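You operate a simulated robot arm through the tools that you are given. There is no shell and no other tool.

The job below is to be done with a simulated robot arm. You get a single attempt, and the scene is never put back.

TASK
Jog the paper stack even on the jogger, then level and clamp it.
Fine: tilt before the run; switch off before the clamp goes down.

The check looks at the end state, three seconds after you hand in, the way a careful person would. Anything else that was tipped, shoved, dropped, spilled or broken makes it a failure.

THE ROBOT
A 6-joint arm with a two-finger parallel gripper, fixed in place. Base frame: the origin is on the floor under the middle of its stand, x ahead of it, y to its left, z up. Lengths are in m, angles in degrees, forces in N, time in s.
With the tool pointing down near the work surface it reaches from about 0.36 to 0.76 m from the base axis. Its first joint turns from -66.0 to 66.0 degrees. Payload 2.45 kg.
Tool frame: the origin (TCP) lies between the finger pads and is the grasp point; the fingertips stand 0.024 m ahead of it; z points along the fingers, y is the line along which they close. The gripper opens to 0.068 m. The fingers are 0.017 m wide and 0.01 m thick; the gripper's body (0.04 by 0.07 m) begins 0.041 m behind the TCP.
Orientation is that of the tool frame in the base frame, as [roll, pitch, yaw] about the fixed x, y, z axes, in that order (R = Rz(yaw) Ry(pitch) Rx(roll)). With the fingers straight down and closing along the base's y, the tool's x points along the base's -x, its y along +y and its z along -z.

THE INTERFACE
- The arm moves only by the tool move_arm. Its argument "series" is a list of rows, each a list of 6 numbers: the shift along the tool's x, y, z in cm, then the turn, a rotation vector about the tool's x, y, z in degrees. In form: [[dx, dy, dz, ax, ay, az], ...]. A call has 1 to 20 rows; each row is the pose to reach, as a shift and turn from the pose commanded when the call began, along the tool's axes at that moment. "hand" is the finger opening in cm, from 0 to 6.8, set as the call begins (left out, the last holds). Rows are played at 5 a second. More than 0.05 m and 8.6 degrees between two rows, or a gripper value outside its range, and nothing of the call is played. Where a pose cannot be reached the arm comes as near as it can. A force on the tool above 70 N (or 10 N above the force at the start of the call, whichever is more), or a blocked arm, ends the call early, and 0.2 s more pass. Each finger travels about 0.108 m/s and halts on what it meets, pressing with about 27 N; the grip force reading is that of the motor and also rises with nothing between the fingers. The clock runs only during rows and for 0.2 s after the last one: add rows that repeat a pose to give the fingers time. It gives the time, the measured TCP pose, the force on the tool (base axes), the opening and the grip force at its end, in the units of the frame above (readings bear some noise), with the torque about the TCP (base axes, N m) and any sound that the robot's microphone picked up.
- Cameras (640 x 400 px; columns grow to the right, rows downward): "scene" is fixed at [0.1564, 0.3946, 1.4727]; the picture's right is [-0.84, -0.54, 0.00], its down [-0.26, 0.41, -0.87] and it looks along [0.48, -0.73, -0.49] (base axes); focal length 274 px, centre (320, 200). "wrist" rides on the gripper at [0.084, 0.011, -0.075] in the tool frame; the picture's right is [-0.13, 0.99, 0.00], its down [-0.60, -0.08, -0.79] and it looks along [-0.79, -0.10, 0.61] (tool axes); focal length 251 px, centre (320, 200). There is no depth. A picture from a camera that has moved, and an enlarged one, comes with that camera's place and axes in the base frame and with its lens. The place of the scene camera against the robot may be out by one fixed shift of up to 0.012 m in any direction.
- snapshot(camera): a new picture of that camera. The clock stands still meanwhile.
- enlarge(camera, box): a new picture of the part [left, top, right, bottom] of that camera's present view, enlarged. The clock stands still meanwhile.
- sign_off(): hands the job in; it is judged then, once.

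Places have to be worked out from the pictures, the camera data and where the tool is seen. Open the gripper and draw the arm clear of the work before you hand the job in, unless the task says otherwise.

The tools are called after "Call:" as name(argument=value, ...) on one line, values as JSON. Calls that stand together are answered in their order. move_arm: Moves the arm, as the interface text tells. Its arguments: {"type":"object","properties":{"series":{"type":"array"},"hand":{"type":"number"}},"required":["series"]} The other tools are called the same way: snapshot (camera) takes a picture; enlarge (camera, box) takes an enlarged picture of a part of a camera's view; sign_off () hands the job in.

At the start:

```text
t: 0.0
tcp_pos: [0.4177, -0.2053, 1.3241]
tool_rot: [180.0, -0.1, 179.9]
contact_force: [0.1, 0.1, -0.4]
moment: [-0.01, 0.0, -0.01]
width: 0.0678
grip_force: 0.0
```

scene: 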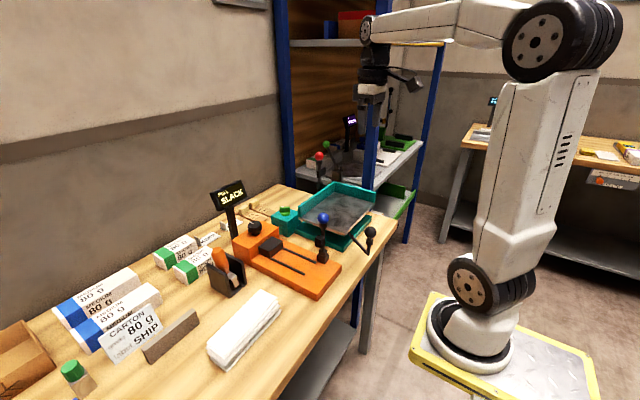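
wrist: 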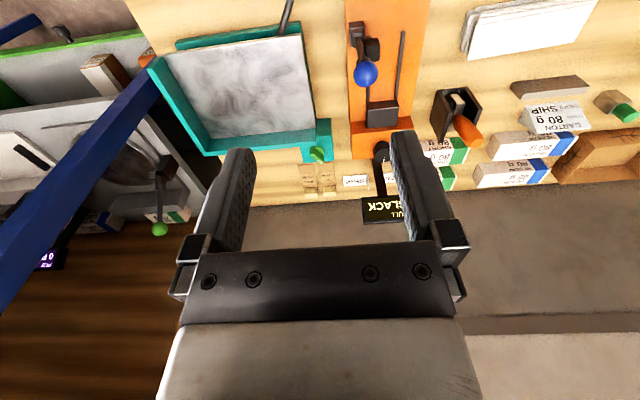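

I start by looking closely at the scene before moving: the jogger with teal tray, orange clamp base, and labels.

Call:
enlarge(camera="scene", box=[200, 140, 400, 310])

Call:
enlarge(camera="scene", box=[0, 180, 300, 400])

Call:
enlarge(camera="wrist", box=[130, 0, 450, 230])

Call:
enlarge(camera="wrist", box=[340, 0, 640, 220])

```text
2.35 times, centred on (300, 225) of scene
camera zoom: at [0.1564, 0.3946, 1.4727], right [-0.84, -0.54, 0.0], down [-0.26, 0.41, -0.87], along [0.48, -0.73, -0.49], focal length 646 px, centre (367, 141)
```

zoom: 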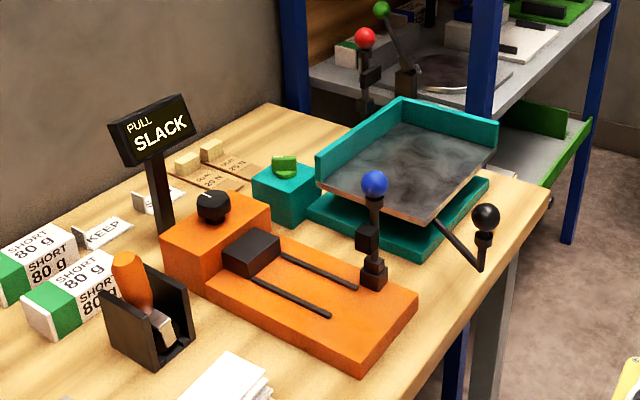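

```text
1.82 times, centred on (150, 290) of scene
camera zoom: at [0.1564, 0.3946, 1.4727], right [-0.84, -0.54, 0.0], down [-0.26, 0.41, -0.87], along [0.48, -0.73, -0.49], focal length 499 px, centre (629, 36)
```

zoom: 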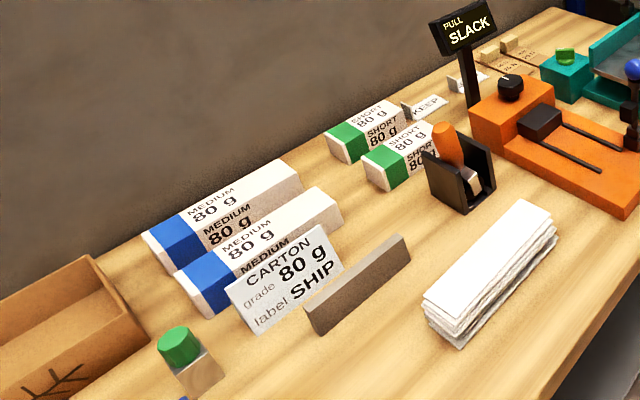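

```text
1.74 times, centred on (290, 115) of wrist
camera zoom: at [0.3331, -0.1941, 1.399], right [0.13, 0.99, 0.0], down [0.6, -0.08, 0.79], along [0.79, -0.1, -0.61], focal length 437 px, centre (372, 348)
```

zoom: 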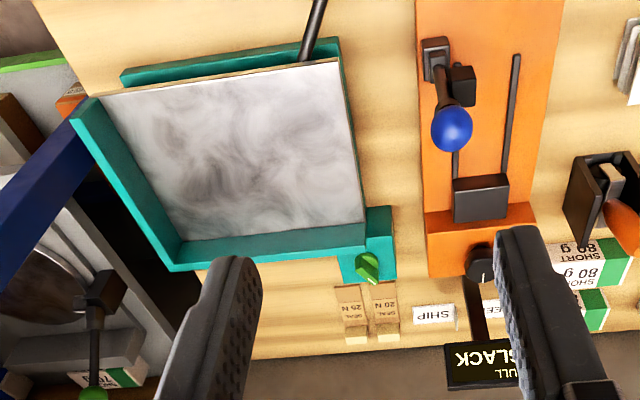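

```text
1.82 times, centred on (490, 110) of wrist
camera zoom: at [0.3331, -0.1941, 1.399], right [0.13, 0.99, 0.0], down [0.6, -0.08, 0.79], along [0.79, -0.1, -0.61], focal length 457 px, centre (11, 364)
```

zoom: 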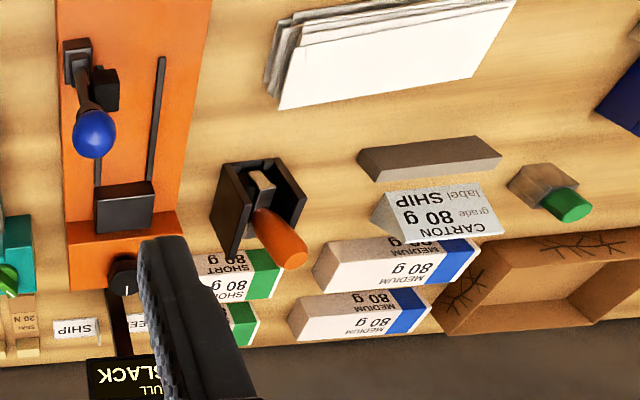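

The jogger (teal tray, green knob box, black ball lever) sits near (0.55,-0.36), a messy white stack lies near (0.53,0.12) with its top at roughly z 0.89, and a strapping press (orange) is between them. I tilt the wrist so its camera looks down over the jogger for a better view.

Call:
move_arm(series=[[0, -2, 0, 0, 8, 0], [0, -4, 0, 0, 16, 0], [0, -6, 0, 0, 24, 0], [0, -8, 0, 0, 32, 0], [0, -10, 0, 0, 36, 0], [0, -10, 0, 0, 36, 0]])

Call:
snapshot(camera="wrist")

Call:
snapshot(camera="scene")

```text
t: 1.4
tcp_pos: [0.4042, -0.303, 1.3046]
tool_rot: [-179.8, -36.1, 180.0]
contact_force: [0.0, 0.3, 0.9]
moment: [-0.02, 0.06, -0.03]
width: 0.0679
grip_force: 0.0
out of reach, approached as far as the arm can: row 4, 5, 6
```

```text
taken
camera wrist: at [0.3818, -0.2924, 1.4154], right [0.1, 0.99, -0.08], down [0.95, -0.08, 0.29], along [0.28, -0.1, -0.95], focal length 251 px, centre (320, 200)
```

wrist: 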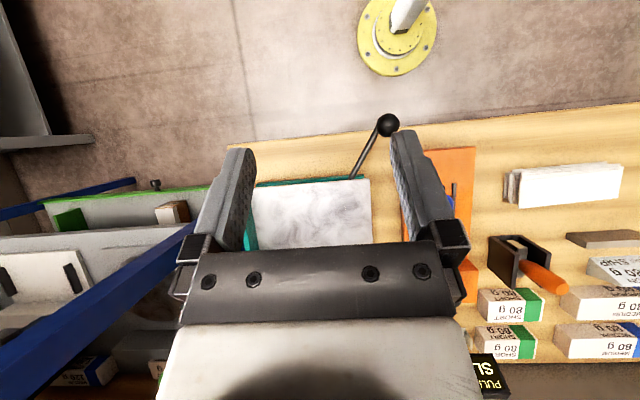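

```text
taken
```

scene: 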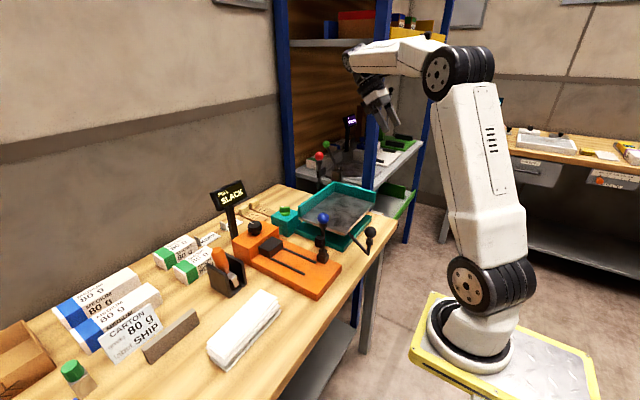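

The wrist view now looks down on the jogger; I enlarge the areas of interest.

Call:
enlarge(camera="wrist", box=[220, 100, 420, 250])

Call:
enlarge(camera="wrist", box=[440, 130, 640, 280])

Call:
enlarge(camera="scene", box=[265, 175, 385, 255])

Call:
enlarge(camera="scene", box=[300, 100, 430, 210])

```text
2.67 times, centred on (320, 175) of wrist
camera zoom: at [0.3818, -0.2924, 1.4154], right [0.1, 0.99, -0.08], down [0.95, -0.08, 0.29], along [0.28, -0.1, -0.95], focal length 670 px, centre (320, 267)
```

zoom: 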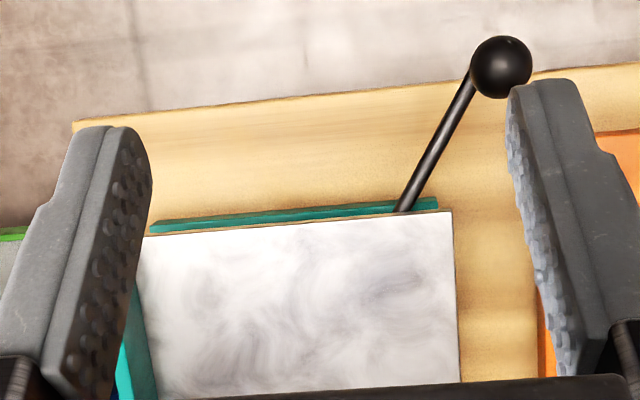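

```text
2.67 times, centred on (540, 205) of wrist
camera zoom: at [0.3818, -0.2924, 1.4154], right [0.1, 0.99, -0.08], down [0.95, -0.08, 0.29], along [0.28, -0.1, -0.95], focal length 670 px, centre (-267, 187)
```

zoom: 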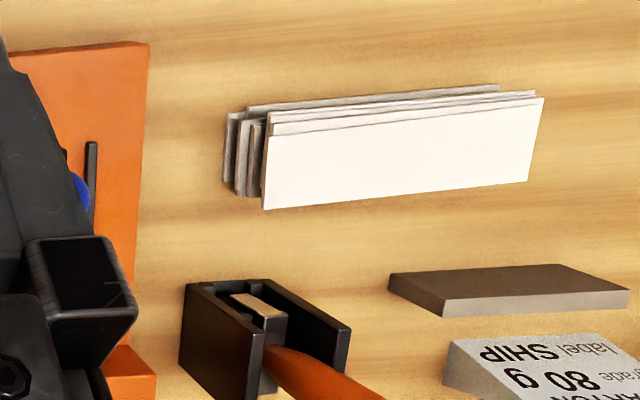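

```text
5.00 times, centred on (325, 215) of scene
camera zoom: at [0.1564, 0.3946, 1.4727], right [-0.84, -0.54, 0.0], down [-0.26, 0.41, -0.87], along [0.48, -0.73, -0.49], focal length 1372 px, centre (295, 125)
```

zoom: 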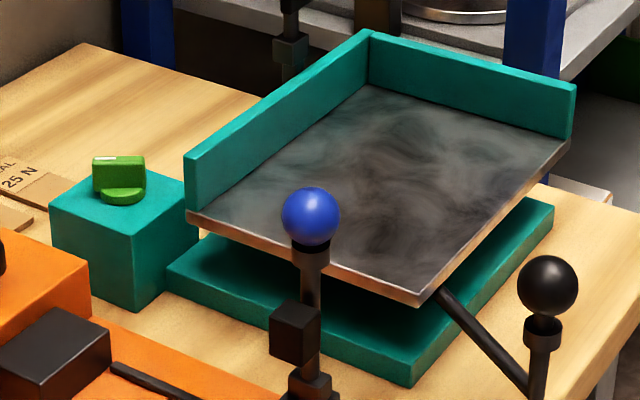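

```text
3.64 times, centred on (365, 155) of scene
camera zoom: at [0.1564, 0.3946, 1.4727], right [-0.84, -0.54, 0.0], down [-0.26, 0.41, -0.87], along [0.48, -0.73, -0.49], focal length 998 px, centre (156, 364)
```

zoom: 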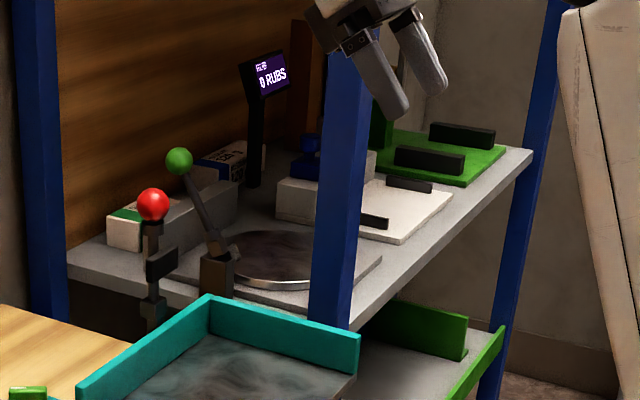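

I see now the black-ball tilt lever at the front of the jogger and a red-ball lever behind its far corner that the gripper hid. I go back upright and further forward to see the jogger's far corner, the switch and the red lever.

Call:
move_arm(series=[[-2.6, 1.1, -1.3, 0, -7.2, 0], [-5.2, 2.2, -2.6, 0, -14.4, 0], [-7.8, 3.3, -3.9, 0, -21.6, 0], [-10.4, 4.4, -5.2, 0, -28.8, 0], [-12.9, 5.5, -6.4, 0, -36, 0], [-12.9, 5.5, -6.4, 0, -36, 0]])

Call:
snapshot(camera="wrist")

```text
t: 2.8
tcp_pos: [0.5465, -0.2446, 1.2822]
tool_rot: [179.9, 0.1, -180.0]
contact_force: [0.7, 0.4, -0.1]
moment: [0.0, -0.03, -0.02]
width: 0.068
grip_force: 0.1
```

```text
taken
camera wrist: at [0.4636, -0.2352, 1.3568], right [0.13, 0.99, 0.0], down [0.6, -0.08, 0.79], along [0.79, -0.1, -0.61], focal length 251 px, centre (320, 200)
```

wrist: 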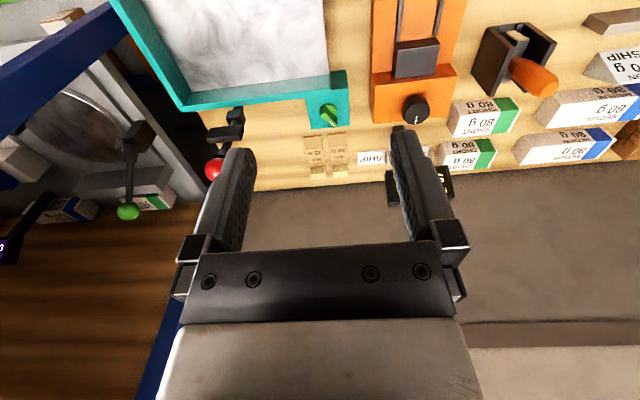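

The red-ball lever is on the table just beyond the jogger's far wall: likely the jogger's clamp. I enlarge it and the switch.

Call:
enlarge(camera="wrist", box=[120, 60, 300, 220])

Call:
enlarge(camera="wrist", box=[280, 0, 480, 200])

Call:
enlarge(camera="scene", box=[295, 135, 345, 200])

```text
2.50 times, centred on (210, 140) of wrist
camera zoom: at [0.4636, -0.2352, 1.3568], right [0.13, 0.99, 0.0], down [0.6, -0.08, 0.79], along [0.79, -0.1, -0.61], focal length 629 px, centre (595, 350)
```

zoom: 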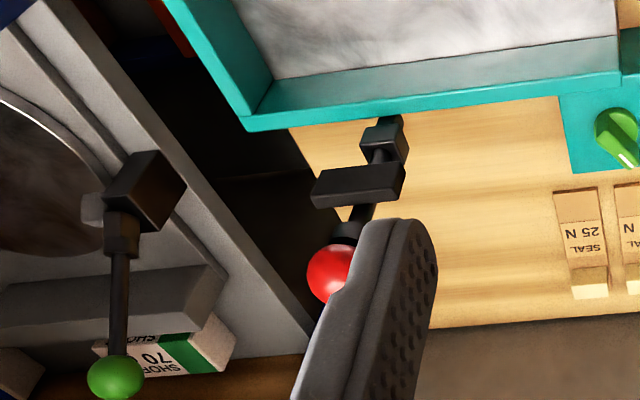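

```text
2.00 times, centred on (380, 100) of wrist
camera zoom: at [0.4636, -0.2352, 1.3568], right [0.13, 0.99, 0.0], down [0.6, -0.08, 0.79], along [0.79, -0.1, -0.61], focal length 503 px, centre (200, 400)
```

zoom: 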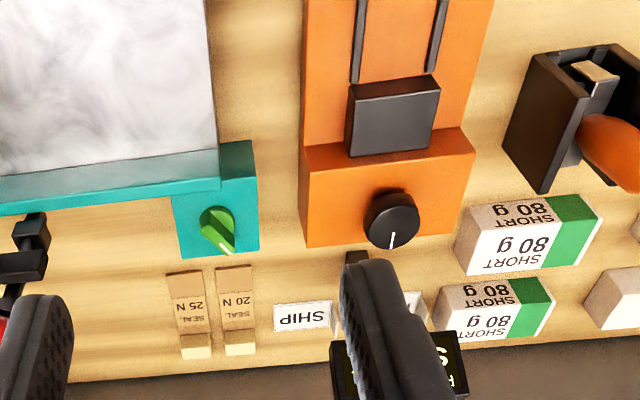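

```text
6.15 times, centred on (320, 168) of scene
camera zoom: at [0.1564, 0.3947, 1.4727], right [-0.84, -0.54, 0.0], down [-0.27, 0.41, -0.87], along [0.48, -0.73, -0.49], focal length 1689 px, centre (320, 400)
```

zoom: 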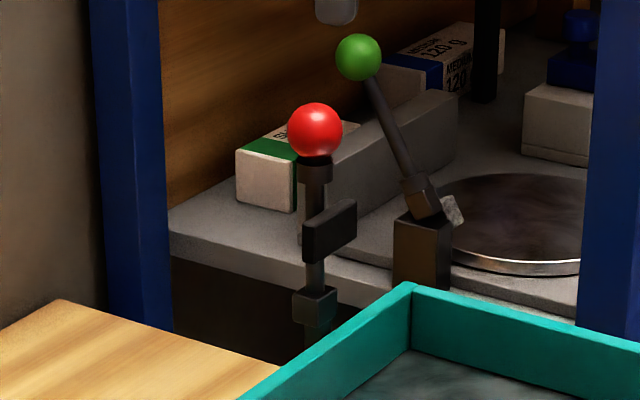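

I now move over to the white stack for a close look, staying high while crossing.

Call:
move_arm(series=[[0.8, 4.7, 0, 0, 0, 0], [1.6, 9.4, 0, 0, 0, 0], [2.4, 14.1, 0, 0, 0, 0], [3.2, 18.8, 0, 0, 0, 0], [4.0, 23.5, 0, 0, 0, 0], [4.8, 28.2, 0, 0, 0, 0], [5.6, 32.9, 0, 0, 0, 0], [6.6, 37.5, 0, 0, 0, 0], [6.6, 37.5, 4.5, 0, 0, 0], [6.6, 37.5, 9, 0, 0, 0], [6.6, 37.5, 13.5, 0, 0, 0], [6.6, 37.5, 18, 0, 0, 0], [6.6, 37.5, 18, 0, 0, 0]])

Call:
snapshot(camera="wrist")

Call:
enlarge(camera="wrist", box=[160, 0, 480, 200])

Call:
enlarge(camera="scene", box=[195, 280, 295, 380])

```text
t: 5.6
tcp_pos: [0.4794, 0.127, 1.1]
tool_rot: [180.0, 0.2, -179.9]
contact_force: [-0.6, -0.4, 0.6]
moment: [-0.01, 0.02, 0.01]
width: 0.0683
grip_force: 0.1
```

```text
taken
camera wrist: at [0.3969, 0.1378, 1.1746], right [0.13, 0.99, 0.0], down [0.6, -0.08, 0.79], along [0.79, -0.1, -0.61], focal length 251 px, centre (320, 200)
```

wrist: 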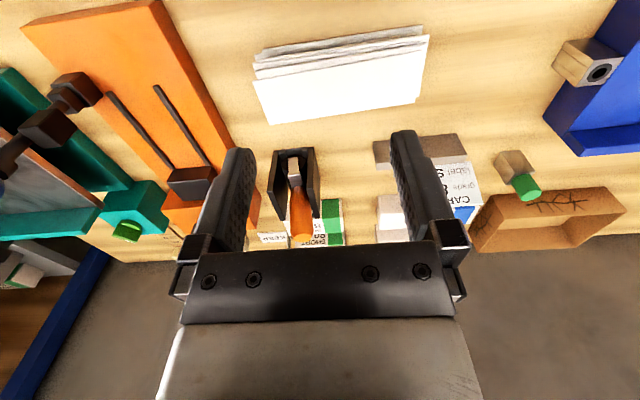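

```text
2.00 times, centred on (320, 100) of wrist
camera zoom: at [0.3969, 0.1378, 1.1746], right [0.13, 0.99, 0.0], down [0.6, -0.08, 0.79], along [0.79, -0.1, -0.61], focal length 503 px, centre (320, 400)
```

zoom: 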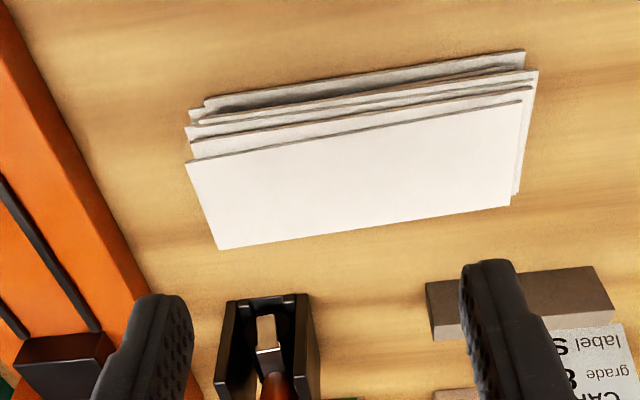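

```text
4.00 times, centred on (245, 330) of scene
camera zoom: at [0.1564, 0.3946, 1.4727], right [-0.84, -0.54, 0.0], down [-0.26, 0.41, -0.87], along [0.48, -0.73, -0.49], focal length 1098 px, centre (620, -320)
```

zoom: 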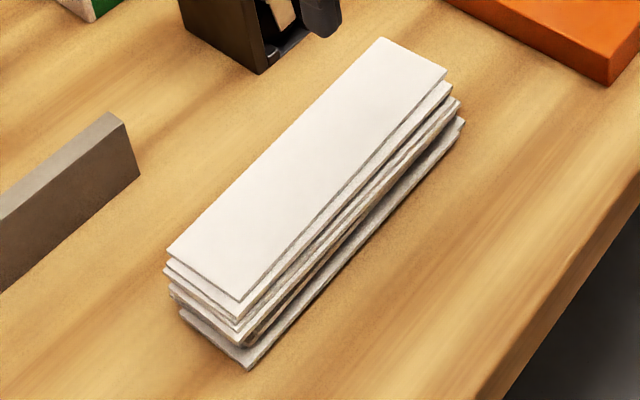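

The stack is about 0.175 × 0.057 m per sheet, spread ≈0.068 m in x, top z ≈0.905, table ≈0.86. The fingers cannot straddle it safely yet, so I will place both open fingers behind its far edge (x≈0.61) and press the top sheets back toward me to shrink the spread.

Call:
move_arm(series=[[-4.4, 0.4, 0, 0, 0, 0], [-8.8, 0.8, 0, 0, 0, 0], [-13.1, 1.1, 0, 0, 0, 0], [-13.1, 1.1, 4.5, 0, 0, 0], [-13.1, 1.1, 9, 0, 0, 0], [-13.1, 1.1, 13.5, 0, 0, 0], [-13.1, 1.1, 17.5, 0, 0, 0], [-13.1, 1.1, 20, 0, 0, 0], [-13.1, 1.1, 20, 0, 0, 0]])

Call:
snapshot(camera="wrist")

Call:
enlarge(camera="scene", box=[160, 230, 320, 380])

```text
t: 7.6
tcp_pos: [0.6125, 0.1382, 0.8993]
tool_rot: [-179.8, 0.0, -180.0]
contact_force: [0.0, -0.5, -0.7]
moment: [0.03, 0.03, -0.02]
width: 0.0678
grip_force: 0.1
```

```text
taken
camera wrist: at [0.5283, 0.1491, 0.9751], right [0.13, 0.99, 0.0], down [0.6, -0.08, 0.79], along [0.79, -0.1, -0.61], focal length 251 px, centre (320, 200)
```

wrist: 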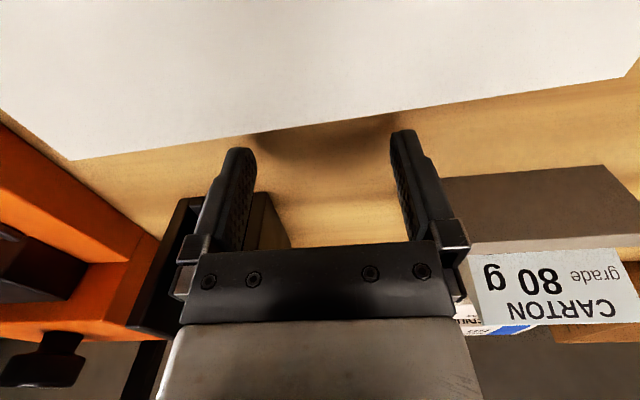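

```text
2.67 times, centred on (240, 305) of scene
camera zoom: at [0.1564, 0.3946, 1.4727], right [-0.84, -0.54, 0.0], down [-0.26, 0.41, -0.87], along [0.48, -0.73, -0.49], focal length 732 px, centre (533, -80)
```

zoom: 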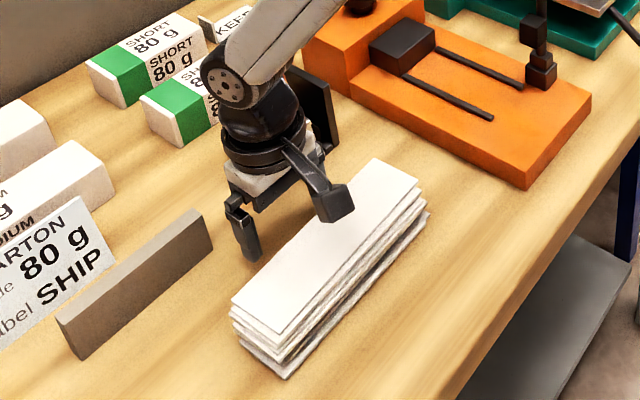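

Both fingers are behind the stack; its top far edge runs from x≈0.583 to 0.575. I lower 6 mm and push slowly toward -x until the finger faces are at about x=0.566, then back off.

Call:
move_arm(series=[[0, 0, 0.6, 0, 0, 0], [1.5, 0, 0.6, 0, 0, 0], [2.0, 0, 0.6, 0, 0, 0], [2.4, 0, 0.6, 0, 0, 0], [2.8, 0, 0.6, 0, 0, 0], [3.2, 0, 0.6, 0, 0, 0], [3.6, 0, 0.6, 0, 0, 0], [3.9, 0, 0.6, 0, 0, 0], [3.9, 0, 0.6, 0, 0, 0]])

Call:
snapshot(camera="wrist")

Call:
enlarge(camera="scene", box=[180, 250, 300, 380])

```text
t: 9.6
tcp_pos: [0.5729, 0.1379, 0.8954]
tool_rot: [-179.9, 0.0, -180.0]
contact_force: [0.7, 0.8, -1.1]
moment: [0.02, 0.04, 0.05]
width: 0.0681
grip_force: 0.1
```

```text
taken
camera wrist: at [0.4889, 0.1489, 0.9701], right [0.13, 0.99, 0.0], down [0.6, -0.08, 0.79], along [0.79, -0.1, -0.61], focal length 251 px, centre (320, 200)
```

wrist: 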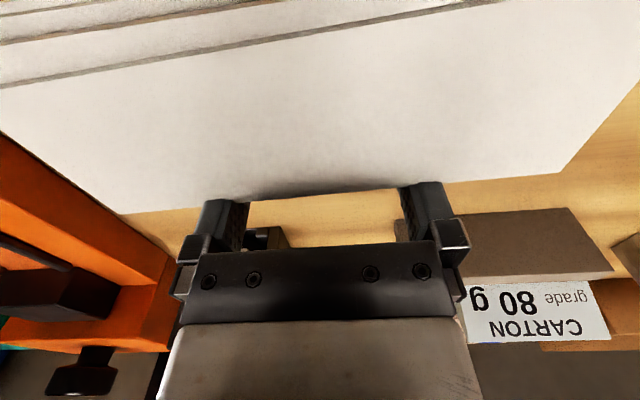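

```text
3.08 times, centred on (240, 315) of scene
camera zoom: at [0.1565, 0.3946, 1.4727], right [-0.84, -0.54, 0.0], down [-0.27, 0.41, -0.87], along [0.48, -0.73, -0.49], focal length 844 px, centre (566, -154)
```

zoom: 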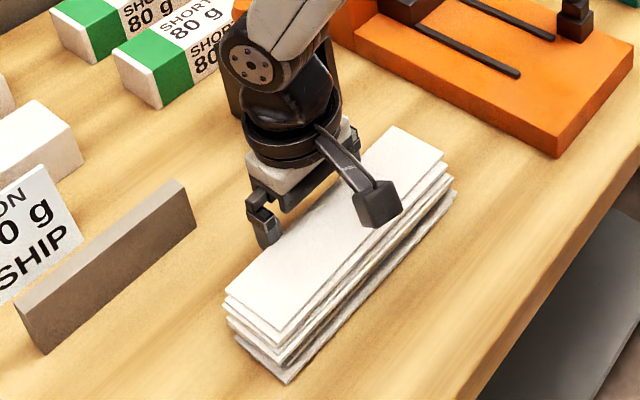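

The far edge moved to about x=0.567. I back off, rise, and look at the stack from the earlier viewing pose to measure the remaining spread.

Call:
move_arm(series=[[-2.5, 0, 0, 0, 0, 0], [-2.5, 0, -4.5, 0, 0, 0], [-2.5, 0, -9, 0, 0, 0], [-1, 0, -13.5, 0, 0, 0], [3, 0, -16, 0, 0, 0], [7, 0, -18, 0, 0, 0], [10, -0.8, -20.5, 0, 0, 0], [10, -0.8, -20.5, 0, 0, 0]])

Call:
enlarge(camera="wrist", box=[200, 0, 480, 160])

Call:
enlarge(camera="scene", box=[195, 280, 295, 380])

```text
t: 11.4
tcp_pos: [0.4731, 0.1284, 1.0996]
tool_rot: [180.0, 0.0, 179.9]
contact_force: [0.1, -0.1, -0.6]
moment: [-0.03, -0.02, 0.0]
width: 0.0681
grip_force: 0.1
```

```text
2.29 times, centred on (340, 80) of wrist
camera zoom: at [0.3895, 0.1402, 1.1757], right [0.13, 0.99, 0.0], down [0.6, -0.08, 0.79], along [0.79, -0.1, -0.61], focal length 575 px, centre (274, 474)
```

zoom: 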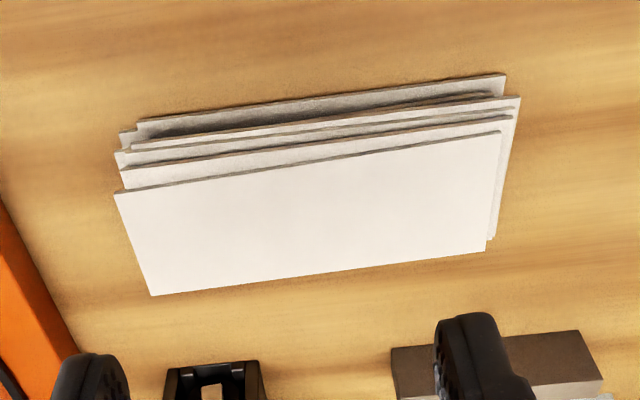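

```text
4.00 times, centred on (245, 330) of scene
camera zoom: at [0.1564, 0.3946, 1.4727], right [-0.84, -0.54, 0.0], down [-0.26, 0.41, -0.87], along [0.48, -0.73, -0.49], focal length 1098 px, centre (620, -320)
```

zoom: 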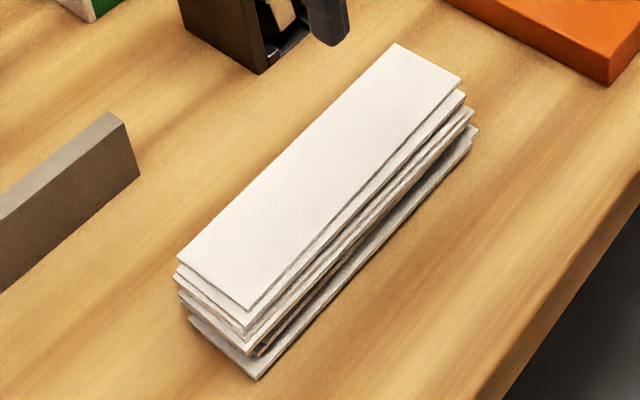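

The sheets moved as one block (offsets unchanged), so they hold together; at mid-length the near/far extents are x≈0.504 and 0.5675, which fits the 0.068 opening if I tilt slightly to follow the shear. I turn the gripper 90° so it closes along base x and come down to z≈0.98 above the stack.

Call:
move_arm(series=[[-0.6, 0.1, 1, 0, 0, 8.2], [-1.2, 0.3, 2, 0, 0, 16.4], [-1.8, 0.4, 3, 0, 0, 24.6], [-2.4, 0.5, 4, 0, 0, 32.8], [-3, 0.6, 5, 0, 0, 41], [-3.6, 0.7, 6, 0, 0, 49.2], [-4.2, 0.8, 7, 0, 0, 57.4], [-4.8, 1.0, 8, 0, 0, 65.6], [-5.4, 1.1, 9, 0, 0, 73.8], [-6, 1.3, 10.5, 0, 0, 82], [-6.3, 1.4, 12, 0, 0, 90], [-6.3, 1.4, 12, 0, 0, 90]])

Call:
snapshot(camera="wrist")

Call:
enlarge(camera="scene", box=[180, 230, 300, 380])

```text
t: 14.0
tcp_pos: [0.5359, 0.1451, 0.9803]
tool_rot: [180.0, 0.0, 89.9]
contact_force: [0.1, -0.3, -0.3]
moment: [0.01, -0.02, 0.01]
width: 0.0682
grip_force: 0.1
```

```text
taken
camera wrist: at [0.5476, 0.2284, 1.0548], right [0.99, -0.13, 0.0], down [-0.08, -0.6, 0.79], along [-0.1, -0.79, -0.61], focal length 251 px, centre (320, 200)
```

wrist: 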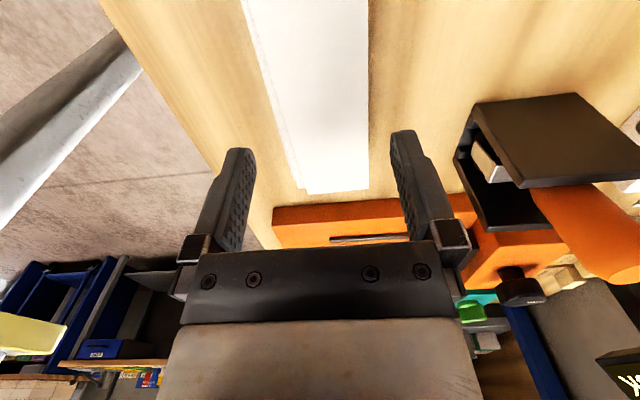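

```text
2.67 times, centred on (240, 305) of scene
camera zoom: at [0.1564, 0.3946, 1.4727], right [-0.84, -0.54, 0.0], down [-0.26, 0.41, -0.87], along [0.48, -0.73, -0.49], focal length 732 px, centre (533, -80)
```

zoom: 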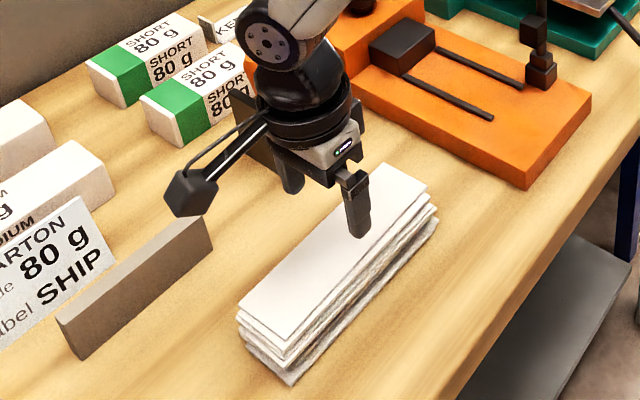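

Pose is right above the stack. I enlarge the wrist view to check both stack edges against my estimates before descending.

Call:
enlarge(camera="wrist", box=[220, 0, 400, 200])

```text
2.00 times, centred on (310, 100) of wrist
camera zoom: at [0.5476, 0.2284, 1.0548], right [0.99, -0.13, 0.0], down [-0.08, -0.6, 0.79], along [-0.1, -0.79, -0.61], focal length 503 px, centre (340, 400)
```

zoom: 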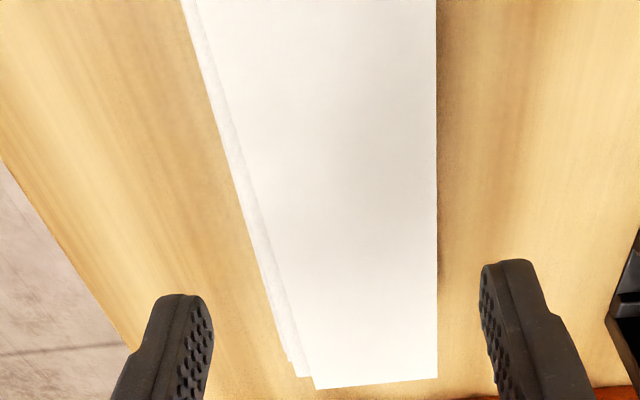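

The edges read about 0.502 (a mid slab, near side) to 0.5675 (top, far side), so only ~1 mm margin per side. I descend to just above the top sheet and re-check finger clearance visually.

Call:
move_arm(series=[[0, -0.1, 1.5, 0, 0, 0], [0, -0.1, 3, 0, 0, 0], [0, -0.1, 4.4, 0, 0, 0], [0, -0.1, 4.4, 0, 0, 0]], hand=6.8)

Call:
enlarge(camera="wrist", box=[180, 80, 460, 260])

Call:
enlarge(camera="scene", box=[205, 270, 305, 370])

```text
t: 15.0
tcp_pos: [0.5347, 0.1448, 0.9354]
tool_rot: [-180.0, -0.1, 90.1]
contact_force: [-0.5, 0.9, -0.3]
moment: [-0.01, -0.01, 0.05]
width: 0.0679
grip_force: 0.1
```

```text
2.22 times, centred on (320, 170) of wrist
camera zoom: at [0.5461, 0.2281, 1.0109], right [0.99, -0.13, 0.0], down [-0.08, -0.6, 0.79], along [-0.1, -0.79, -0.61], focal length 559 px, centre (320, 267)
```

zoom: 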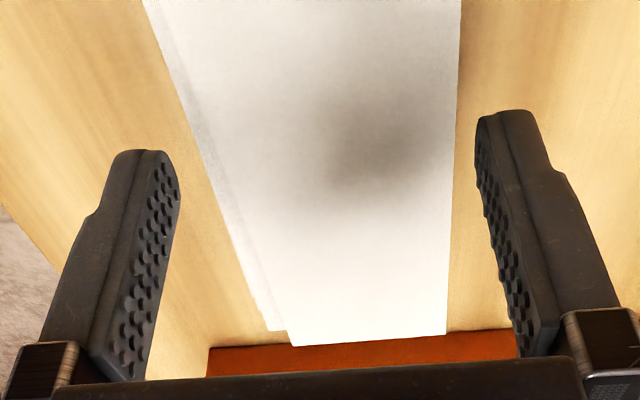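

```text
4.00 times, centred on (255, 320) of scene
camera zoom: at [0.1564, 0.3946, 1.4727], right [-0.84, -0.54, 0.0], down [-0.26, 0.41, -0.87], along [0.48, -0.73, -0.49], focal length 1098 px, centre (580, -280)
```

zoom: 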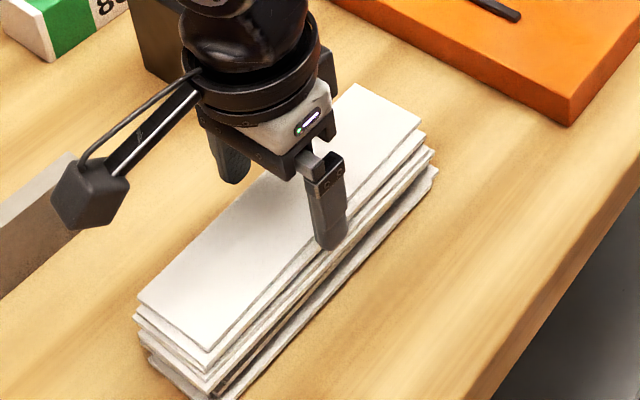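

Finger-to-edge gaps look like ~2–3 mm at the far side and ~1 mm at the near side, so I shift 1 mm toward -x and descend slowly, watching the force for a landing on a slab edge.

Call:
move_arm(series=[[0, -0.1, 0.4, 0, 0, 0], [0, -0.1, 0.8, 0, 0, 0], [0, -0.1, 1.2, 0, 0, 0], [0, -0.1, 1.6, 0, 0, 0], [0, -0.1, 2.0, 0, 0, 0], [0, -0.1, 2.0, 0, 0, 0]])

Call:
enlarge(camera="wrist", box=[180, 80, 460, 260])

Call:
enlarge(camera="scene", box=[205, 270, 305, 370])

```text
t: 16.4
tcp_pos: [0.5333, 0.1438, 0.916]
tool_rot: [-180.0, 0.0, 90.0]
contact_force: [0.5, 0.9, 0.5]
moment: [0.03, -0.02, -0.02]
width: 0.0678
grip_force: 0.0
```

```text
2.22 times, centred on (320, 170) of wrist
camera zoom: at [0.5449, 0.2284, 0.9908], right [0.99, -0.13, 0.0], down [-0.08, -0.6, 0.79], along [-0.1, -0.79, -0.61], focal length 559 px, centre (320, 267)
```

zoom: 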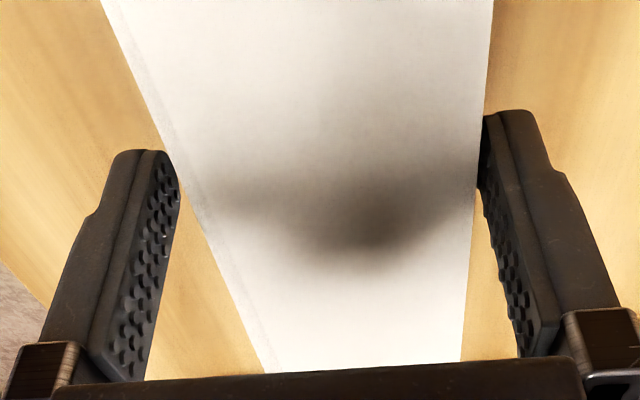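

```text
4.00 times, centred on (255, 320) of scene
camera zoom: at [0.1564, 0.3946, 1.4727], right [-0.84, -0.54, 0.0], down [-0.26, 0.41, -0.87], along [0.48, -0.73, -0.49], focal length 1098 px, centre (580, -280)
```

zoom: 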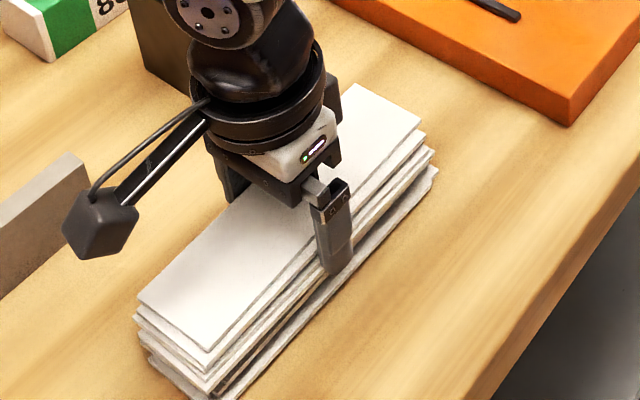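

No contact so far with the tips at 0.892 — both fingers are beside the stack. I continue down slowly to TCP z≈0.889.

Call:
move_arm(series=[[0, 0, 0.4, 0, 0, 0], [0, 0, 0.8, 0, 0, 0], [0, 0, 1.2, 0, 0, 0], [0, 0, 1.6, 0, 0, 0], [0, 0, 2.0, 0, 0, 0], [0, 0, 2.4, 0, 0, 0], [0, 0, 2.7, 0, 0, 0], [0, 0, 2.7, 0, 0, 0]])

Call:
enlarge(camera="wrist", box=[180, 80, 460, 260])

Call:
enlarge(camera="scene", box=[205, 270, 305, 370])

```text
t: 18.2
tcp_pos: [0.5326, 0.1441, 0.889]
tool_rot: [-179.9, 0.1, 89.9]
contact_force: [-0.1, -0.3, 0.3]
moment: [-0.01, 0.01, -0.01]
width: 0.0679
grip_force: 0.2
```

```text
2.22 times, centred on (320, 170) of wrist
camera zoom: at [0.545, 0.2282, 0.964], right [0.99, -0.13, 0.0], down [-0.08, -0.6, 0.79], along [-0.1, -0.79, -0.61], focal length 559 px, centre (320, 267)
```

zoom: 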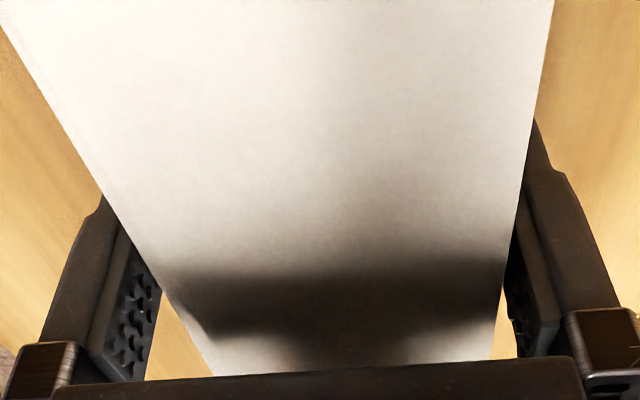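

```text
4.00 times, centred on (255, 320) of scene
camera zoom: at [0.1564, 0.3946, 1.4727], right [-0.84, -0.54, 0.0], down [-0.26, 0.41, -0.87], along [0.48, -0.73, -0.49], focal length 1098 px, centre (580, -280)
```

zoom: 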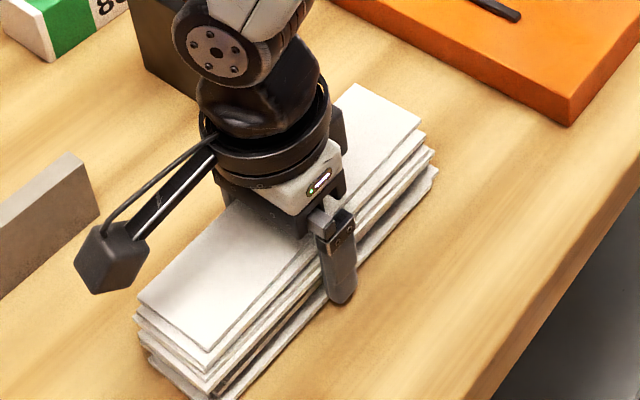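

Straddled cleanly, tips at z≈0.865. I go 2 mm lower and close the fingers.

Call:
move_arm(series=[[0, 0, 0.1, 0, 0, 0], [0, 0, 0.2, 0, 0, 0], [0, 0, 0.2, 0, 0, 0]])

Call:
move_arm(series=[[0, 0, 0, 0, 0, 0], [0, 0, 0, 0, 0, 0], [0, 0, 0, 0, 0, 0], [0, 0, 0, 0, 0, 0]], hand=5.0)

Call:
enlarge(camera="scene", box=[205, 270, 305, 370])

```text
t: 19.0
tcp_pos: [0.5323, 0.1445, 0.888]
tool_rot: [180.0, 0.0, 89.9]
contact_force: [0.1, -0.3, -1.0]
moment: [-0.01, 0.02, -0.05]
width: 0.0679
grip_force: 0.1
```

```text
t: 20.0
tcp_pos: [0.534, 0.1456, 0.8871]
tool_rot: [179.9, 0.0, 90.0]
contact_force: [-0.2, 0.6, 0.3]
moment: [0.17, -0.04, -0.06]
width: 0.0579
grip_force: 26.8
```

```text
4.00 times, centred on (255, 320) of scene
camera zoom: at [0.1565, 0.3947, 1.4727], right [-0.84, -0.54, 0.0], down [-0.27, 0.41, -0.87], along [0.48, -0.73, -0.49], focal length 1098 px, centre (580, -280)
```

zoom: 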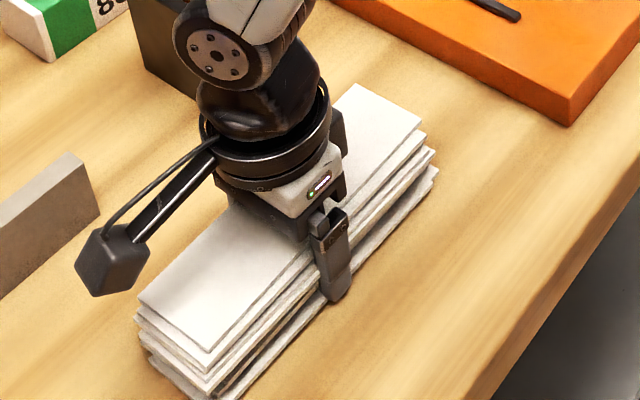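

The gripper holds at 0.058 m with full grip force while the stack acts as one body. I lift it straight up gently and check.

Call:
move_arm(series=[[0, 0, -1, 0, 0, 0], [0, 0, -3, 0, 0, 0], [0, 0, -6, 0, 0, 0], [0, 0, -10, 0, 0, 0], [0, 0, -14, 0, 0, 0], [0, 0, -18, 0, 0, 0], [0, 0, -22, 0, 0, 0], [0, 0, -22, 0, 0, 0]])

Call:
snapshot(camera="scene")

Call:
snapshot(camera="wrist")

```text
t: 21.8
tcp_pos: [0.5326, 0.1444, 1.1084]
tool_rot: [179.9, -0.1, 90.0]
contact_force: [0.0, 1.1, -4.3]
moment: [0.05, -0.04, 0.0]
width: 0.0579
grip_force: 26.7
```

```text
taken
```

scene: 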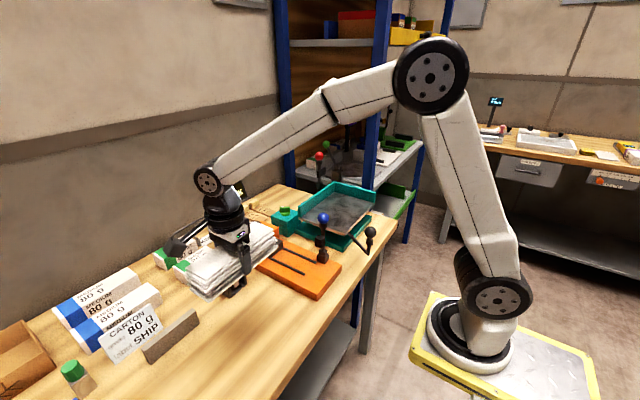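

```text
taken
camera wrist: at [0.5449, 0.2281, 1.1827], right [0.99, -0.13, 0.0], down [-0.08, -0.6, 0.79], along [-0.1, -0.79, -0.61], focal length 251 px, centre (320, 200)
```

wrist: 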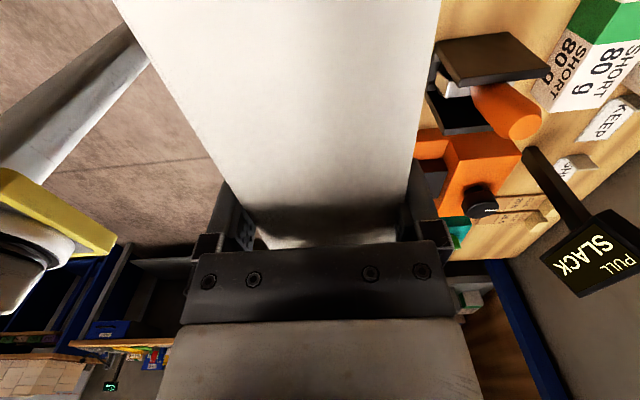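

Stack lifted cleanly and level (about 0.4 kg). I raise to z≈1.16 and carry it across, over the blue-ball press, to above the jogger plate at about (0.615,-0.345).

Call:
move_arm(series=[[0, 0, -2.6, 0, 0, 0], [0, 0, -5.2, 0, 0, 0], [-4, 0.7, -5.2, 0, 0, 0], [-8, 1.4, -5.2, 0, 0, 0], [-12, 2.1, -5.2, 0, 0, 0], [-16, 2.8, -5.2, 0, 0, 0], [-20, 3.5, -5.2, 0, 0, 0], [-24, 4.2, -5.2, 0, 0, 0], [-28, 4.9, -5.2, 0, 0, 0], [-32, 5.6, -5.2, 0, 0, 0], [-36, 6.3, -5.2, 0, 0, 0], [-40, 7.0, -5.2, 0, 0, 0], [-44, 7.7, -5.2, 0, 0, 0], [-47, 8.0, -5.2, 0, 0, 0], [-48.9, 8.2, -5.2, 0, 0, 0], [-48.9, 8.2, -5.2, 0, 0, 0]])

Call:
snapshot(camera="scene")

Call:
snapshot(camera="wrist")

```text
t: 25.2
tcp_pos: [0.6159, -0.3455, 1.1589]
tool_rot: [179.9, 0.0, 90.0]
contact_force: [0.1, 0.3, -4.6]
moment: [0.01, 0.01, -0.01]
width: 0.0578
grip_force: 26.8
```

```text
taken
```

scene: 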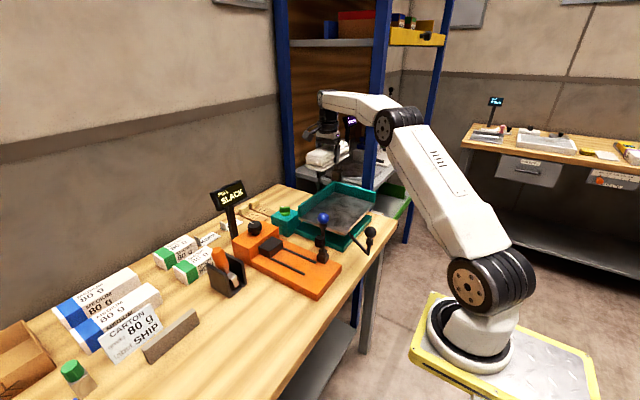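

```text
taken
camera wrist: at [0.6271, -0.2618, 1.2337], right [0.99, -0.13, 0.0], down [-0.08, -0.6, 0.79], along [-0.1, -0.79, -0.61], focal length 251 px, centre (320, 200)
```

wrist: 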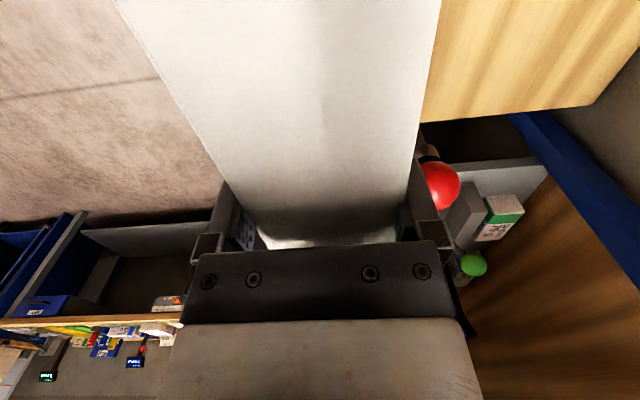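

Over the jogger; the wrist view confirms the red ball at ≈(0.69,-0.405,1.12). I enlarge the scene to check clearances before descending.

Call:
enlarge(camera="scene", box=[270, 80, 400, 250])

```text
2.35 times, centred on (335, 165) of scene
camera zoom: at [0.1565, 0.3946, 1.4727], right [-0.84, -0.54, 0.0], down [-0.27, 0.41, -0.87], along [0.48, -0.73, -0.49], focal length 646 px, centre (285, 282)
```

zoom: 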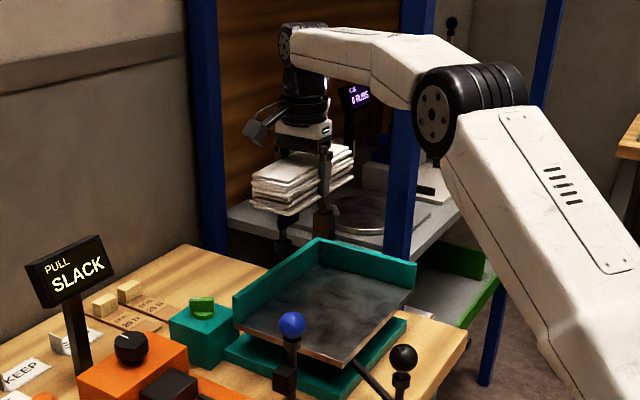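

Clearances look fine. I descend over the plate to TCP z≈0.985 and look again.

Call:
move_arm(series=[[0, 0, 4, 0, 0, 0], [0, 0, 8, 0, 0, 0], [0, 0, 12, 0, 0, 0], [0, 0, 15, 0, 0, 0], [0, 0, 17.4, 0, 0, 0], [0, 0, 17.4, 0, 0, 0]])

Call:
enlarge(camera="scene", box=[270, 120, 400, 250])

Call:
snapshot(camera="wrist")

```text
t: 26.6
tcp_pos: [0.616, -0.3428, 0.9839]
tool_rot: [180.0, 0.0, 89.9]
contact_force: [0.1, 0.1, -3.3]
moment: [0.0, 0.02, 0.0]
width: 0.058
grip_force: 27.4
```

```text
3.08 times, centred on (335, 185) of scene
camera zoom: at [0.1565, 0.3946, 1.4727], right [-0.84, -0.54, 0.0], down [-0.27, 0.41, -0.87], along [0.48, -0.73, -0.49], focal length 844 px, centre (274, 246)
```

zoom: 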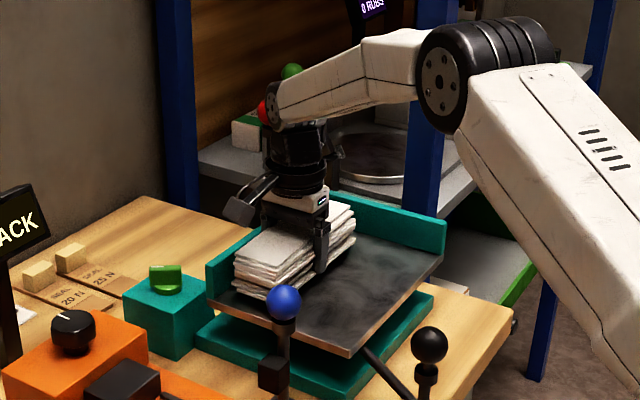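

```text
taken
camera wrist: at [0.6273, -0.2605, 1.0593], right [0.99, -0.13, 0.0], down [-0.08, -0.6, 0.79], along [-0.1, -0.79, -0.61], focal length 251 px, centre (320, 200)
```

wrist: 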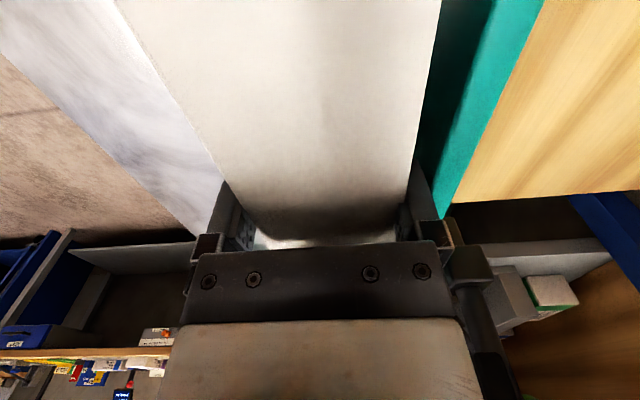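

The stack is over the plate with room to the walls and lever. I lower in small increments, checking force.

Call:
move_arm(series=[[0, 0, 0.6, 0, 0, 0], [0, 0, 1.1, 0, 0, 0], [0, 0, 1.5, 0, 0, 0], [0, 0, 1.5, 0, 0, 0]])

Call:
enlarge(camera="scene", box=[300, 170, 380, 240])

```text
t: 27.6
tcp_pos: [0.6158, -0.3451, 0.9709]
tool_rot: [179.9, 0.1, 89.8]
contact_force: [-1.2, -0.2, 10.5]
moment: [0.74, 0.44, 0.02]
width: 0.0579
grip_force: 27.2
```

```text
5.71 times, centred on (340, 205) of scene
camera zoom: at [0.1562, 0.3947, 1.4727], right [-0.84, -0.54, 0.0], down [-0.26, 0.41, -0.87], along [0.48, -0.73, -0.49], focal length 1568 px, centre (206, 171)
```

zoom: 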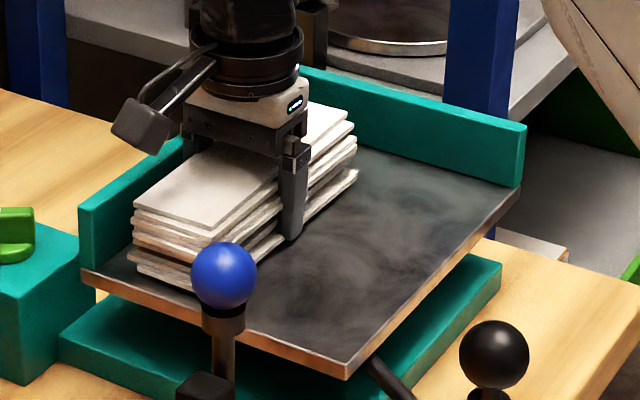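

Contact felt (~14 N up, centred toward the near +y side), bottom at about z 0.943. I open the fingers to let the stack settle on the plate.

Call:
move_arm(series=[[0, 0, -0.1, 0, 0, 0], [0, 0, -0.1, 0, 0, 0], [0, 0, -0.1, 0, 0, 0]], hand=6.8)

Call:
enlarge(camera="scene", box=[300, 170, 380, 240])

Call:
snapshot(camera="wrist")

```text
t: 28.4
tcp_pos: [0.6143, -0.3449, 0.972]
tool_rot: [180.0, -0.1, 89.9]
contact_force: [0.8, -0.2, 0.2]
moment: [-0.02, 0.01, 0.0]
width: 0.0678
grip_force: 0.0
```

```text
5.71 times, centred on (340, 205) of scene
camera zoom: at [0.1564, 0.3946, 1.4727], right [-0.84, -0.54, 0.0], down [-0.26, 0.41, -0.87], along [0.48, -0.73, -0.49], focal length 1568 px, centre (206, 171)
```

zoom: 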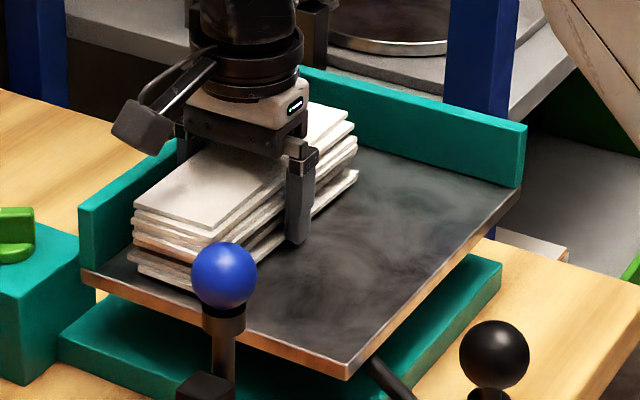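

```text
taken
camera wrist: at [0.627, -0.2607, 1.0462], right [0.99, -0.13, 0.0], down [-0.08, -0.6, 0.79], along [-0.1, -0.79, -0.61], focal length 251 px, centre (320, 200)
```

wrist: 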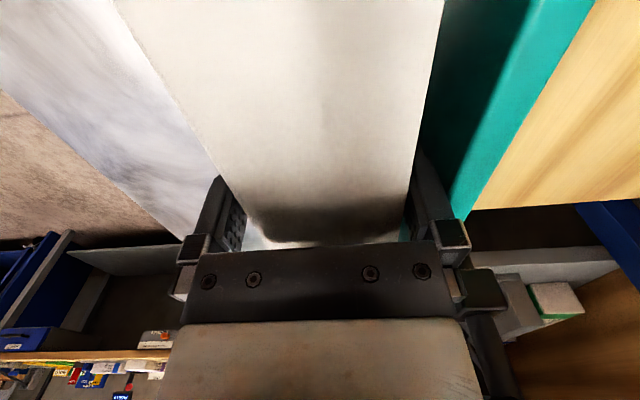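

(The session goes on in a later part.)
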